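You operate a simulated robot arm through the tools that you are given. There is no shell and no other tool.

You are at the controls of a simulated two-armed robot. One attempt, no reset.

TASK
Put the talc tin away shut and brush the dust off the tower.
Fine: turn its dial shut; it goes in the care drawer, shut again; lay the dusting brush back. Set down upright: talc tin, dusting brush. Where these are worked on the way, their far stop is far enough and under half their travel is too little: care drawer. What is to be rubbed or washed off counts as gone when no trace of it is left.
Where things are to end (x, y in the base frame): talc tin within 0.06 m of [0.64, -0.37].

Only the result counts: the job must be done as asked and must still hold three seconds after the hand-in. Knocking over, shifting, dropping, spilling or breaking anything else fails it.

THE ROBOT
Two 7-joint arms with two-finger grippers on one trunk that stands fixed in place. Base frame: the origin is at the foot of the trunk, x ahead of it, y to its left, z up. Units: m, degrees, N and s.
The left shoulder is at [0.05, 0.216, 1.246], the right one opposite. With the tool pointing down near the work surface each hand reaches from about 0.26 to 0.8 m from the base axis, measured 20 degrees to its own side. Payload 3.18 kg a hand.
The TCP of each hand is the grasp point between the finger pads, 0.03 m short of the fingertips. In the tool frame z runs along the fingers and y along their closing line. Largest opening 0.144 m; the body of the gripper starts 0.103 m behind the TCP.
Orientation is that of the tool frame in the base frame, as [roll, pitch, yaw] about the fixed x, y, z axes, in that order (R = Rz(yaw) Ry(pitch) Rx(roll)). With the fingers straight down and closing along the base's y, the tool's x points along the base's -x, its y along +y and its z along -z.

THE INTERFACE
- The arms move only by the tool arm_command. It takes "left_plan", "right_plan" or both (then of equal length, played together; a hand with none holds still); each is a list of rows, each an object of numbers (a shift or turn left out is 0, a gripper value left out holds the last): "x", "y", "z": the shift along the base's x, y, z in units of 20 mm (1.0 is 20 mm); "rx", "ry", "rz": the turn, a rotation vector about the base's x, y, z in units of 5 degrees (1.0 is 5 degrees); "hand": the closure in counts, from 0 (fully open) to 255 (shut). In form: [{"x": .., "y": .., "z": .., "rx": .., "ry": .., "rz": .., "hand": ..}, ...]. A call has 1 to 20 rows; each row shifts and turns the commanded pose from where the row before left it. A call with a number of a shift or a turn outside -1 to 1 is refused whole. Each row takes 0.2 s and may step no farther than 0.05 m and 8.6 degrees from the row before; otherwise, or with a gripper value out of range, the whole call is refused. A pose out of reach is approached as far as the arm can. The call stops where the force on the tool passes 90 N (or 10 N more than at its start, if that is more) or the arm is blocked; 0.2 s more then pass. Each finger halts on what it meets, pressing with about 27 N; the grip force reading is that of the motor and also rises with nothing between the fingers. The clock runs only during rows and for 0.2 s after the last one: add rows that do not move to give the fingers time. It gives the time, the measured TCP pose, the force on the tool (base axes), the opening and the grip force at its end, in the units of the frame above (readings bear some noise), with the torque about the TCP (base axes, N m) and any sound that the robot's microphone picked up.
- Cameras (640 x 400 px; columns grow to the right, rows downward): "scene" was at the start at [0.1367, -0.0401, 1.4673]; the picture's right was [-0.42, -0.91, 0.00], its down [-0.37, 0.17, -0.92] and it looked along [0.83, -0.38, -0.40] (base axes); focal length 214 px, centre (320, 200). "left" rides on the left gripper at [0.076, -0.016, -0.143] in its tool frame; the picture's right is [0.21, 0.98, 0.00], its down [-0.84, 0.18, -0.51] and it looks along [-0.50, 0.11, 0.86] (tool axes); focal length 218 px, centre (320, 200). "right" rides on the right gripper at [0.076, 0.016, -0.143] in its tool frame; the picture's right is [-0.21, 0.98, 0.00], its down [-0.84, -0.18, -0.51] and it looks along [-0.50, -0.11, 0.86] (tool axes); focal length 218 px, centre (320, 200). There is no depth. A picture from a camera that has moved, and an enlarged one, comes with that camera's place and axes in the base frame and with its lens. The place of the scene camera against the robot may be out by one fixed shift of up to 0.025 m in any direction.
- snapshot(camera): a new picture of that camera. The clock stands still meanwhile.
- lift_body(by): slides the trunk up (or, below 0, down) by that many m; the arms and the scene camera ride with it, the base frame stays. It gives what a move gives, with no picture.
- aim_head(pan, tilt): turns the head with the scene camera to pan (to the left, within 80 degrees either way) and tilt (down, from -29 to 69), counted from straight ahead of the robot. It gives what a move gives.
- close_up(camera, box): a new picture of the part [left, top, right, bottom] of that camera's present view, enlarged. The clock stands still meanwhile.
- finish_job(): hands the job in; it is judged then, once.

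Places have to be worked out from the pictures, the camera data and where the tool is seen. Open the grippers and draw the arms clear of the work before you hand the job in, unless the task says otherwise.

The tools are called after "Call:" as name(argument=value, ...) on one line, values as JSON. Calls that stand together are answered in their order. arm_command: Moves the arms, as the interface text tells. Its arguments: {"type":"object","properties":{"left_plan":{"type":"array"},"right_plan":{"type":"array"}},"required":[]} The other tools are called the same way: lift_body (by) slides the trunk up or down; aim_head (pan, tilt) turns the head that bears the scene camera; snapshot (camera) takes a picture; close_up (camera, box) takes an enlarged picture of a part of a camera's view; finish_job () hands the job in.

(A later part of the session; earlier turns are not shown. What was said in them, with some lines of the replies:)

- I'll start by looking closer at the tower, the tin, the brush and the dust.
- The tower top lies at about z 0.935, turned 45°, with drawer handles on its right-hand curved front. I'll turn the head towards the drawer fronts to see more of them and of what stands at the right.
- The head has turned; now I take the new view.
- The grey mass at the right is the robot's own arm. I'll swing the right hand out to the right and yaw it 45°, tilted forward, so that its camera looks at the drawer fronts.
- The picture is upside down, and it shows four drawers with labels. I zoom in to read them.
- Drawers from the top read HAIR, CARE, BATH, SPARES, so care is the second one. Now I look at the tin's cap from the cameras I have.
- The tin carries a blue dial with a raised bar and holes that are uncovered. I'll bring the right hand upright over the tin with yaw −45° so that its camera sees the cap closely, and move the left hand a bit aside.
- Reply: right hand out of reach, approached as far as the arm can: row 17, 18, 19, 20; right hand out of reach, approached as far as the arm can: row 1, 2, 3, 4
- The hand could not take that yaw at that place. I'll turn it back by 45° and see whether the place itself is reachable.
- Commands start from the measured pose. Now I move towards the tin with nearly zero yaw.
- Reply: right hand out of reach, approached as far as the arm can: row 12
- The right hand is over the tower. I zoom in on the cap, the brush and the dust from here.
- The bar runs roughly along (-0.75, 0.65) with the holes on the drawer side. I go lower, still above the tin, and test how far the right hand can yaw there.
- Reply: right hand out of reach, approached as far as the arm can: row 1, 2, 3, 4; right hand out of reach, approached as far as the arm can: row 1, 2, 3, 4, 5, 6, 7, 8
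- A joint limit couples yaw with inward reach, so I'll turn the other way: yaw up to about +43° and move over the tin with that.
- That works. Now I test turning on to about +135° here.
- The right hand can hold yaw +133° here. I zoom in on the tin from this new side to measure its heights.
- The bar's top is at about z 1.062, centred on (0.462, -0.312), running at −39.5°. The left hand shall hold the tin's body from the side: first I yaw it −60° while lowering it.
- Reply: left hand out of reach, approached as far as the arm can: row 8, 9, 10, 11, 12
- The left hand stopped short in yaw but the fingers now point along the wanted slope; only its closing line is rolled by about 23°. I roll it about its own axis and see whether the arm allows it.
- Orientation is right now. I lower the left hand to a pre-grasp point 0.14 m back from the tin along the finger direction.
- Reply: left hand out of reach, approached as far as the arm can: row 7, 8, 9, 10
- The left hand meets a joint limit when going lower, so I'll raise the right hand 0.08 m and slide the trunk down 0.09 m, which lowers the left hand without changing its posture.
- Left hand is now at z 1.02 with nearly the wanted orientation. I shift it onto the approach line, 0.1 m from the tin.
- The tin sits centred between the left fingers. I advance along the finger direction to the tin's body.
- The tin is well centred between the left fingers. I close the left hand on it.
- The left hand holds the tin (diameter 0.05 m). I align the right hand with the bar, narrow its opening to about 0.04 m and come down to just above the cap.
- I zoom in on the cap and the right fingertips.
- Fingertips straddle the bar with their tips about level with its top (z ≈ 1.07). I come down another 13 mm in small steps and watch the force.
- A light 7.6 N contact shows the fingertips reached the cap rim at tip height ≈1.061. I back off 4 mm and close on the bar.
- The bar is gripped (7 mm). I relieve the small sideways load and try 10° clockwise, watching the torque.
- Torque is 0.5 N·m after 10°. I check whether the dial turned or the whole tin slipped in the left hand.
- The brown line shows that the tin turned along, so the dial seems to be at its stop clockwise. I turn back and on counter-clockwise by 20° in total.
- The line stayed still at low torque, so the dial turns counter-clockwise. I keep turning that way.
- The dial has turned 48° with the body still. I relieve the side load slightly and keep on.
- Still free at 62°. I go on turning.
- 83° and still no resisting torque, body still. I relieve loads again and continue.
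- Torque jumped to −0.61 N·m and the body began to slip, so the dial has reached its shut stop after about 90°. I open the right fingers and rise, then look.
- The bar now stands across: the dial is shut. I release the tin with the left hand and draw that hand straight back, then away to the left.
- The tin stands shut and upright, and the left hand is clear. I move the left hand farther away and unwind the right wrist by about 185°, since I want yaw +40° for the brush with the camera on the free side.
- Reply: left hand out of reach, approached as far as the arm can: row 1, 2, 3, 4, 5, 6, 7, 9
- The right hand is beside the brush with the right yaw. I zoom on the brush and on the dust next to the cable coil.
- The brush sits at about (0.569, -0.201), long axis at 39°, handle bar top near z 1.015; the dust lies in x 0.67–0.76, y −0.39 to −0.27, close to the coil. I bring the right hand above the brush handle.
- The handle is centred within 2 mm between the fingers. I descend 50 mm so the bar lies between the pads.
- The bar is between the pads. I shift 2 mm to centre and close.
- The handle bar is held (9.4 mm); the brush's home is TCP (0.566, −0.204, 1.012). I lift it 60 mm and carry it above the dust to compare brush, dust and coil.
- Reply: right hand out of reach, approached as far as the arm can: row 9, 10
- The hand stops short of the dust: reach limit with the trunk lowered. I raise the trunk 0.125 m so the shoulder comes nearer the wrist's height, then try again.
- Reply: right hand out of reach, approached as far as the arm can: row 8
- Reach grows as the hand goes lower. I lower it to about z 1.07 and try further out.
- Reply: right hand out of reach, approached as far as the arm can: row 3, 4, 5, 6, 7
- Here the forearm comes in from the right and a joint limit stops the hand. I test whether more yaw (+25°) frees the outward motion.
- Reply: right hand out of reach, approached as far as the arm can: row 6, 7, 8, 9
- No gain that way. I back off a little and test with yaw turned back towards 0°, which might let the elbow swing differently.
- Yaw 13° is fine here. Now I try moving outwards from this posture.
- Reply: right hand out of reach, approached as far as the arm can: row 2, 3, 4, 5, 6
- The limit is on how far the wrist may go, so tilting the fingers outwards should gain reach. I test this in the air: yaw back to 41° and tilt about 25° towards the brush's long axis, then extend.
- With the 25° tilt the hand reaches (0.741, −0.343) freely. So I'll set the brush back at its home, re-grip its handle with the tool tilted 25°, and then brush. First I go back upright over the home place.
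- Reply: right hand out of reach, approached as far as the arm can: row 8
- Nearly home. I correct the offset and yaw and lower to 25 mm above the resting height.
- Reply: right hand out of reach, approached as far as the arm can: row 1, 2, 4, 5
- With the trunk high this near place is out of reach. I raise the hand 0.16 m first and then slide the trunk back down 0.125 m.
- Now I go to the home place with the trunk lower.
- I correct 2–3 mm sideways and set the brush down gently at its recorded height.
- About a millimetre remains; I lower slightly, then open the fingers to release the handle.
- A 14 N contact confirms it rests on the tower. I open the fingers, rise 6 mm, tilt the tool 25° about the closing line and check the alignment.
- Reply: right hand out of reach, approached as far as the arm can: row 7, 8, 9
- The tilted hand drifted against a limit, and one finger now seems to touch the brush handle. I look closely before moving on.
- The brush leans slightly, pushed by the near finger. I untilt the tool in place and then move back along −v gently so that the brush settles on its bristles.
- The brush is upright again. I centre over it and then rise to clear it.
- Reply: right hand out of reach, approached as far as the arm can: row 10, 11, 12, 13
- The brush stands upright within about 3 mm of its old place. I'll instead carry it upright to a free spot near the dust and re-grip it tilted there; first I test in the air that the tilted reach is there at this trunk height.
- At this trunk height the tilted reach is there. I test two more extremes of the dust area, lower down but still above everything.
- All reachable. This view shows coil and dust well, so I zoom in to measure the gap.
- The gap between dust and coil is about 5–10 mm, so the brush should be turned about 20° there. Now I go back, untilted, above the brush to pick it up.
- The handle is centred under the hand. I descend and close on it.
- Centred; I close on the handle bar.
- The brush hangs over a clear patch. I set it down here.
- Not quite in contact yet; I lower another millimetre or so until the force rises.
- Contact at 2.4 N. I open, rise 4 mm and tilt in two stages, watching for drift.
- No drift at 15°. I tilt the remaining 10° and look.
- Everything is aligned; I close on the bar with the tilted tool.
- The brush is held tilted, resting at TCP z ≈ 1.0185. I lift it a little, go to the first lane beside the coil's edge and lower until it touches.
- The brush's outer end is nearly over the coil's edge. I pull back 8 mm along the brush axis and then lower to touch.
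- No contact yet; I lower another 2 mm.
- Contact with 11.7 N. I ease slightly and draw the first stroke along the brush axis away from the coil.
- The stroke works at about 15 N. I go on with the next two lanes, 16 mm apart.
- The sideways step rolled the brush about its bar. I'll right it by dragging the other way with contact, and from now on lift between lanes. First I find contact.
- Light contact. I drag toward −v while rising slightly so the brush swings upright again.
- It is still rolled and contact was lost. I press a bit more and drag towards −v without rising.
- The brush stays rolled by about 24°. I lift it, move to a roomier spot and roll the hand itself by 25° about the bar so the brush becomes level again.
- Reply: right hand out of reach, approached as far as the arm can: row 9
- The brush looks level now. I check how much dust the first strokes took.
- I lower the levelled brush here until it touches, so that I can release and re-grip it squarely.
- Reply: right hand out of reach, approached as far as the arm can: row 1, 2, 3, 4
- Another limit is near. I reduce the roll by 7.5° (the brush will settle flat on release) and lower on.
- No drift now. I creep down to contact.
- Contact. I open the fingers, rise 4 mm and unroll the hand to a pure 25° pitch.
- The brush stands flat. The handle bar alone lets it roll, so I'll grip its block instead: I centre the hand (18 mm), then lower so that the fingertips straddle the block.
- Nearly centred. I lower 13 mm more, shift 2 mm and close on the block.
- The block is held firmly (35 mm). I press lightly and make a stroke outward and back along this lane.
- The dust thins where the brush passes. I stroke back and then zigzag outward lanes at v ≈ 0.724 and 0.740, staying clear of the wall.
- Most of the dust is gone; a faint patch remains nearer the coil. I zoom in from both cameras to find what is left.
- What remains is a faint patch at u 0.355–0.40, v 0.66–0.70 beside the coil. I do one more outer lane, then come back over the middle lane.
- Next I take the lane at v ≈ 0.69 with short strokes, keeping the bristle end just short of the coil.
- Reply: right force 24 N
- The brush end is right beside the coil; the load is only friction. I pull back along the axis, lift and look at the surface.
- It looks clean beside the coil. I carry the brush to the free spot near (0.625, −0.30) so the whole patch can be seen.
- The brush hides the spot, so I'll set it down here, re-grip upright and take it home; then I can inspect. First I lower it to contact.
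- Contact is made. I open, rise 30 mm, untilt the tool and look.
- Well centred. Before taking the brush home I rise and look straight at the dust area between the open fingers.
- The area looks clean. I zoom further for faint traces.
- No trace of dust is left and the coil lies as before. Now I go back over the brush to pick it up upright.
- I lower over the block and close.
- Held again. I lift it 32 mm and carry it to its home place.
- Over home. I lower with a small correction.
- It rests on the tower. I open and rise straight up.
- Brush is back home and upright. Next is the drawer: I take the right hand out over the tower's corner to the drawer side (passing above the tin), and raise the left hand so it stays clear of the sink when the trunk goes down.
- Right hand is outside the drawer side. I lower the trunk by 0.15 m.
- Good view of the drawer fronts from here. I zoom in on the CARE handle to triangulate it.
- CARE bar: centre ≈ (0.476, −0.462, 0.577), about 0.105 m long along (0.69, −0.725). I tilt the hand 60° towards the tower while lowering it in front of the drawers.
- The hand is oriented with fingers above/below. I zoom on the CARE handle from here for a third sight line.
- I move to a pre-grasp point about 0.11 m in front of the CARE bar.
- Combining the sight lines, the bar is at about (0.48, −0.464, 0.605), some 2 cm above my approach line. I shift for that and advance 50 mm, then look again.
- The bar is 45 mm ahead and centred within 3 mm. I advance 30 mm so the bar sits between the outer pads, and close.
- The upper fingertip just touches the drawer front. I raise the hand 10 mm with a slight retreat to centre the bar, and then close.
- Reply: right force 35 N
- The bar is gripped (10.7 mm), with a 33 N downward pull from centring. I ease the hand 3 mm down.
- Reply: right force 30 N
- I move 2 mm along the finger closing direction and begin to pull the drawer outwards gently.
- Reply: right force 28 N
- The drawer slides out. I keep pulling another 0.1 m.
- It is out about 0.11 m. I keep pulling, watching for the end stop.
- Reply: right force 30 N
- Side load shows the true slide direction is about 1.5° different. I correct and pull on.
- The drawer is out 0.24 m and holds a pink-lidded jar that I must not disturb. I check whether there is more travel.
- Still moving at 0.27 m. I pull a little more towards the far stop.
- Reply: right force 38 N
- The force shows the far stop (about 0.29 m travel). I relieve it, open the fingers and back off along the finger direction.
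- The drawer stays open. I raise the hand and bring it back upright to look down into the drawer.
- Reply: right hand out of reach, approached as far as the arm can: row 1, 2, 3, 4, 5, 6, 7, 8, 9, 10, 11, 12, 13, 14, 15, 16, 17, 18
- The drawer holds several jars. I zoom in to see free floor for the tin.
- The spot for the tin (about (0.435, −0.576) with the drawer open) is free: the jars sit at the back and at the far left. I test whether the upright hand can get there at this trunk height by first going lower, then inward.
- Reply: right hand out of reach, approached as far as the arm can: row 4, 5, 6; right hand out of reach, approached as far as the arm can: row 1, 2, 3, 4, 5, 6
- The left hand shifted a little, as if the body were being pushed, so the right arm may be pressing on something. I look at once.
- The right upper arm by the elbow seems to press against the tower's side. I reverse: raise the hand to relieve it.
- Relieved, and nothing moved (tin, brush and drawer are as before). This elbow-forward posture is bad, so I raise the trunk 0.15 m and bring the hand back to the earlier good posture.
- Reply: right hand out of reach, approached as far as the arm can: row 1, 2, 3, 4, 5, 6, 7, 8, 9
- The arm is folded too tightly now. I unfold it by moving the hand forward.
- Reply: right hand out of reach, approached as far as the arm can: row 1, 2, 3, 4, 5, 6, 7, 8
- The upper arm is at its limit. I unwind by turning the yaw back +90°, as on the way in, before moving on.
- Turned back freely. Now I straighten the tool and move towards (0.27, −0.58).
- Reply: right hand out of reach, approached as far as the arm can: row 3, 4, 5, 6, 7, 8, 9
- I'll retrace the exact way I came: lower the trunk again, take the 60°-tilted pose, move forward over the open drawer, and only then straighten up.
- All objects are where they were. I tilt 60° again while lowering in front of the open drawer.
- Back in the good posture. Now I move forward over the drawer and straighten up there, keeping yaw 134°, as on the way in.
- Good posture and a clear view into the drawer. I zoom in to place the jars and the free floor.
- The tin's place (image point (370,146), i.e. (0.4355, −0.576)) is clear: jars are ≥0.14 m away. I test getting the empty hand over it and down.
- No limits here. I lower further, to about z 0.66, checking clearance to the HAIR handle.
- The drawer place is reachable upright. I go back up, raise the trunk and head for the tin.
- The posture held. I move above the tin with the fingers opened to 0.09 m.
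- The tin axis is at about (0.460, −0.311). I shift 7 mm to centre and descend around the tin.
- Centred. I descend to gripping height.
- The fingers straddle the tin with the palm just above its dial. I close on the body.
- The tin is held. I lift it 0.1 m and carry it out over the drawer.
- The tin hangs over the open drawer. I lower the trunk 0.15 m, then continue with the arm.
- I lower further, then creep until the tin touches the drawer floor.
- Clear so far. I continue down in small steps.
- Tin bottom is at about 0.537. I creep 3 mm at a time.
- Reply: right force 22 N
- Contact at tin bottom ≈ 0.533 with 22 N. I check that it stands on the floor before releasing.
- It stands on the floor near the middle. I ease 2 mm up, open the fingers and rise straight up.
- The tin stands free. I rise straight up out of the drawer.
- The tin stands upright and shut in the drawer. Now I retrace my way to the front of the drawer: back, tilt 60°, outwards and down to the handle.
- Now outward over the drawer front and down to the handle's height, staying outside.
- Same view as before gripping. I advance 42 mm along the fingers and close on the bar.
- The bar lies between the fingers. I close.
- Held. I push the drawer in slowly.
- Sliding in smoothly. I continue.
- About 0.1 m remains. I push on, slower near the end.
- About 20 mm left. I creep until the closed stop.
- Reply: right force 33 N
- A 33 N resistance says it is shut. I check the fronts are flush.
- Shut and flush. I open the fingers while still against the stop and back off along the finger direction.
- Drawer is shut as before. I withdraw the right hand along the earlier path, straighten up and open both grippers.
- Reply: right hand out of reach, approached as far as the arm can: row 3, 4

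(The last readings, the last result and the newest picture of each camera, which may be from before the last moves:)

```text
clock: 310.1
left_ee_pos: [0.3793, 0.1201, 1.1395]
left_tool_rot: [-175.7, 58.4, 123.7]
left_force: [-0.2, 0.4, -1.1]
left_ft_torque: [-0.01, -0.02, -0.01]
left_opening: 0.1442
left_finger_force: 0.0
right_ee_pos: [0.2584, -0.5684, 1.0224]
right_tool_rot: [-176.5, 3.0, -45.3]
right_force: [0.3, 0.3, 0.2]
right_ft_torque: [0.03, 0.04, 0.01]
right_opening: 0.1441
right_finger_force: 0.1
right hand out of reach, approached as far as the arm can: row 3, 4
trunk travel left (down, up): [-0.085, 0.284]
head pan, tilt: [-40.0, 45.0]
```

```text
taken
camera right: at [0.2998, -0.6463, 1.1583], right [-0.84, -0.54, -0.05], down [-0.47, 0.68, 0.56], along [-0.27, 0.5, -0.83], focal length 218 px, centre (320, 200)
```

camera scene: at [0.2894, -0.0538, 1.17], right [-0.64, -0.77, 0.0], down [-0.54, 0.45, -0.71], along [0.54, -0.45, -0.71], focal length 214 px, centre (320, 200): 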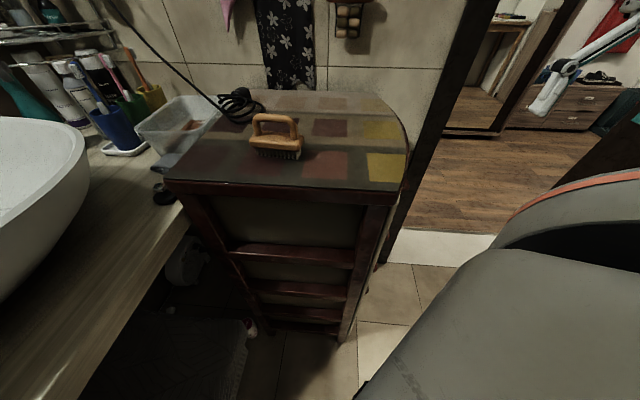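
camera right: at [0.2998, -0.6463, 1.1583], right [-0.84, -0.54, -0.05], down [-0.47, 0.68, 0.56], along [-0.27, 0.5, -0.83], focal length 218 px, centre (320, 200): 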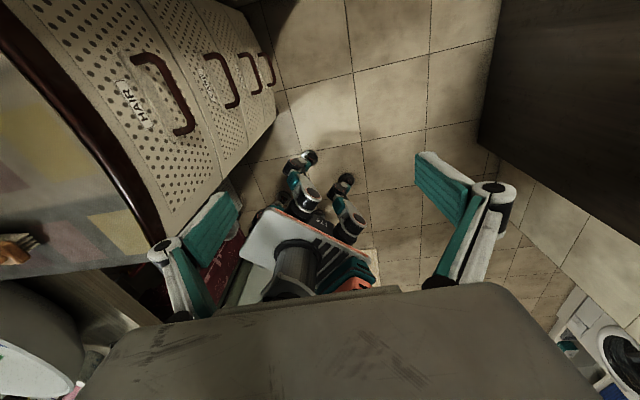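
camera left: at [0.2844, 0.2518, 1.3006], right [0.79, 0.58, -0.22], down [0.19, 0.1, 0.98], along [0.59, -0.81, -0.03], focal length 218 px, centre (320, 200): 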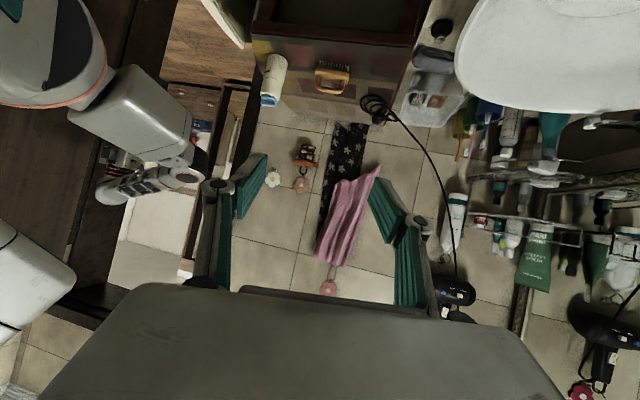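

Drawers are flush and the brush stands at home. One last close look at the tower top and the drawer fronts.

Call:
close_up(camera="scene", box=[200, 80, 420, 200])

Call:
close_up(camera="right", box=[60, 0, 300, 180])

Call:
close_up(camera="scene", box=[240, 85, 340, 140])

```text
2.91 times, centred on (310, 140) of scene
camera zoom: at [0.2894, -0.0538, 1.17], right [-0.64, -0.77, 0.0], down [-0.54, 0.45, -0.71], along [0.54, -0.45, -0.71], focal length 624 px, centre (349, 374)
```

zoom: 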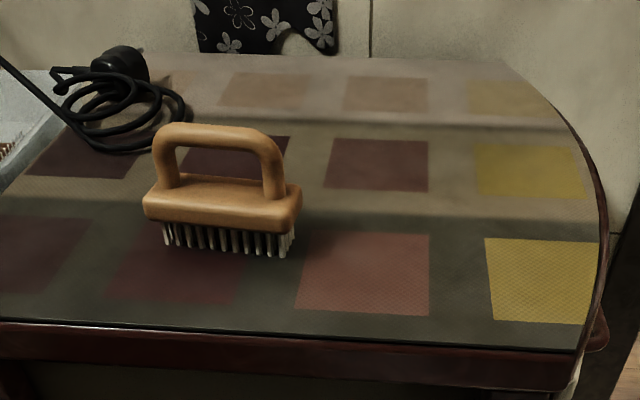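

```text
2.22 times, centred on (180, 90) of right
camera zoom: at [0.2998, -0.6463, 1.1583], right [-0.84, -0.54, -0.05], down [-0.47, 0.68, 0.56], along [-0.27, 0.5, -0.83], focal length 485 px, centre (631, 444)
```

zoom: 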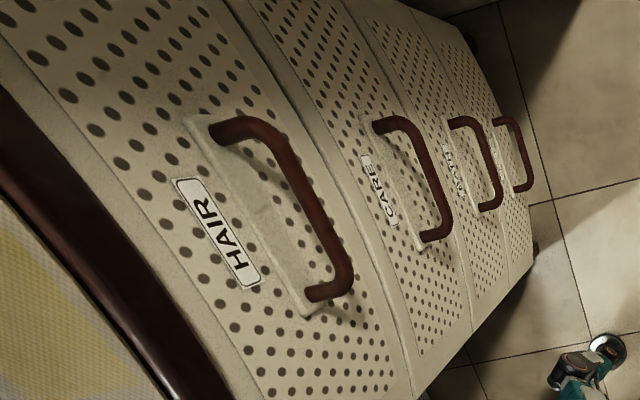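

```text
6.40 times, centred on (290, 112) of scene
camera zoom: at [0.2894, -0.0538, 1.17], right [-0.64, -0.77, 0.0], down [-0.54, 0.45, -0.71], along [0.54, -0.45, -0.71], focal length 1373 px, centre (512, 760)
```

zoom: 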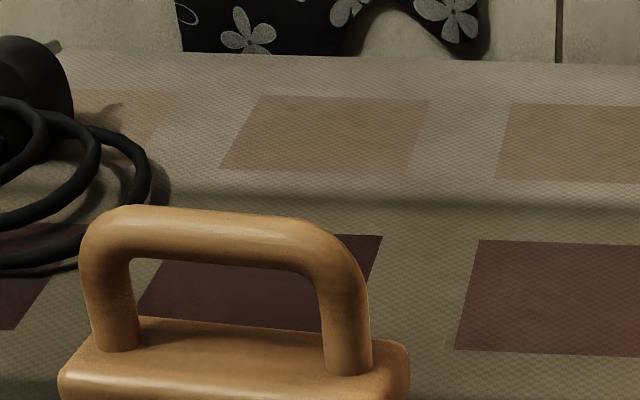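

The tower top is clean, the brush stands at home, and all drawers are flush with the tin shut inside. Both grippers are open and clear, so I hand the job in.

Call:
finish_job()

```text
The job is handed in.
```

I finished the job and handed it in; no verdict has come back.

- **Tin:** I turned its dial about 90° counter-clockwise until it hit its stop, which I took as shut. I stood it upright on the floor of the care drawer.
- **Drawer:** I pulled it out to its far stop, about 0.29 m. I then pushed it in until it met firm resistance, and its front is flush with the others. By my measurements the tin should end within about 5 mm of [0.64, -0.37]. I could not see it once the drawer was closed.
- **Dust:** I brushed the patch beside the hair dryer cord in several passes. In the last close-ups no white was left on the tower.
- **Brush:** It stands on its bristles where it was, to within a few millimetres. During the work it was pushed over to a lean once and rolled in the grip once; I set it right both times.

Before I put the tin in, my right elbow pressed against the tower's side while I was testing the reach. I backed off at once. The tin, brush and drawer were where they had been, and the cord still lay in place in the final pictures.

Both grippers are open and the arms are clear of the tower.
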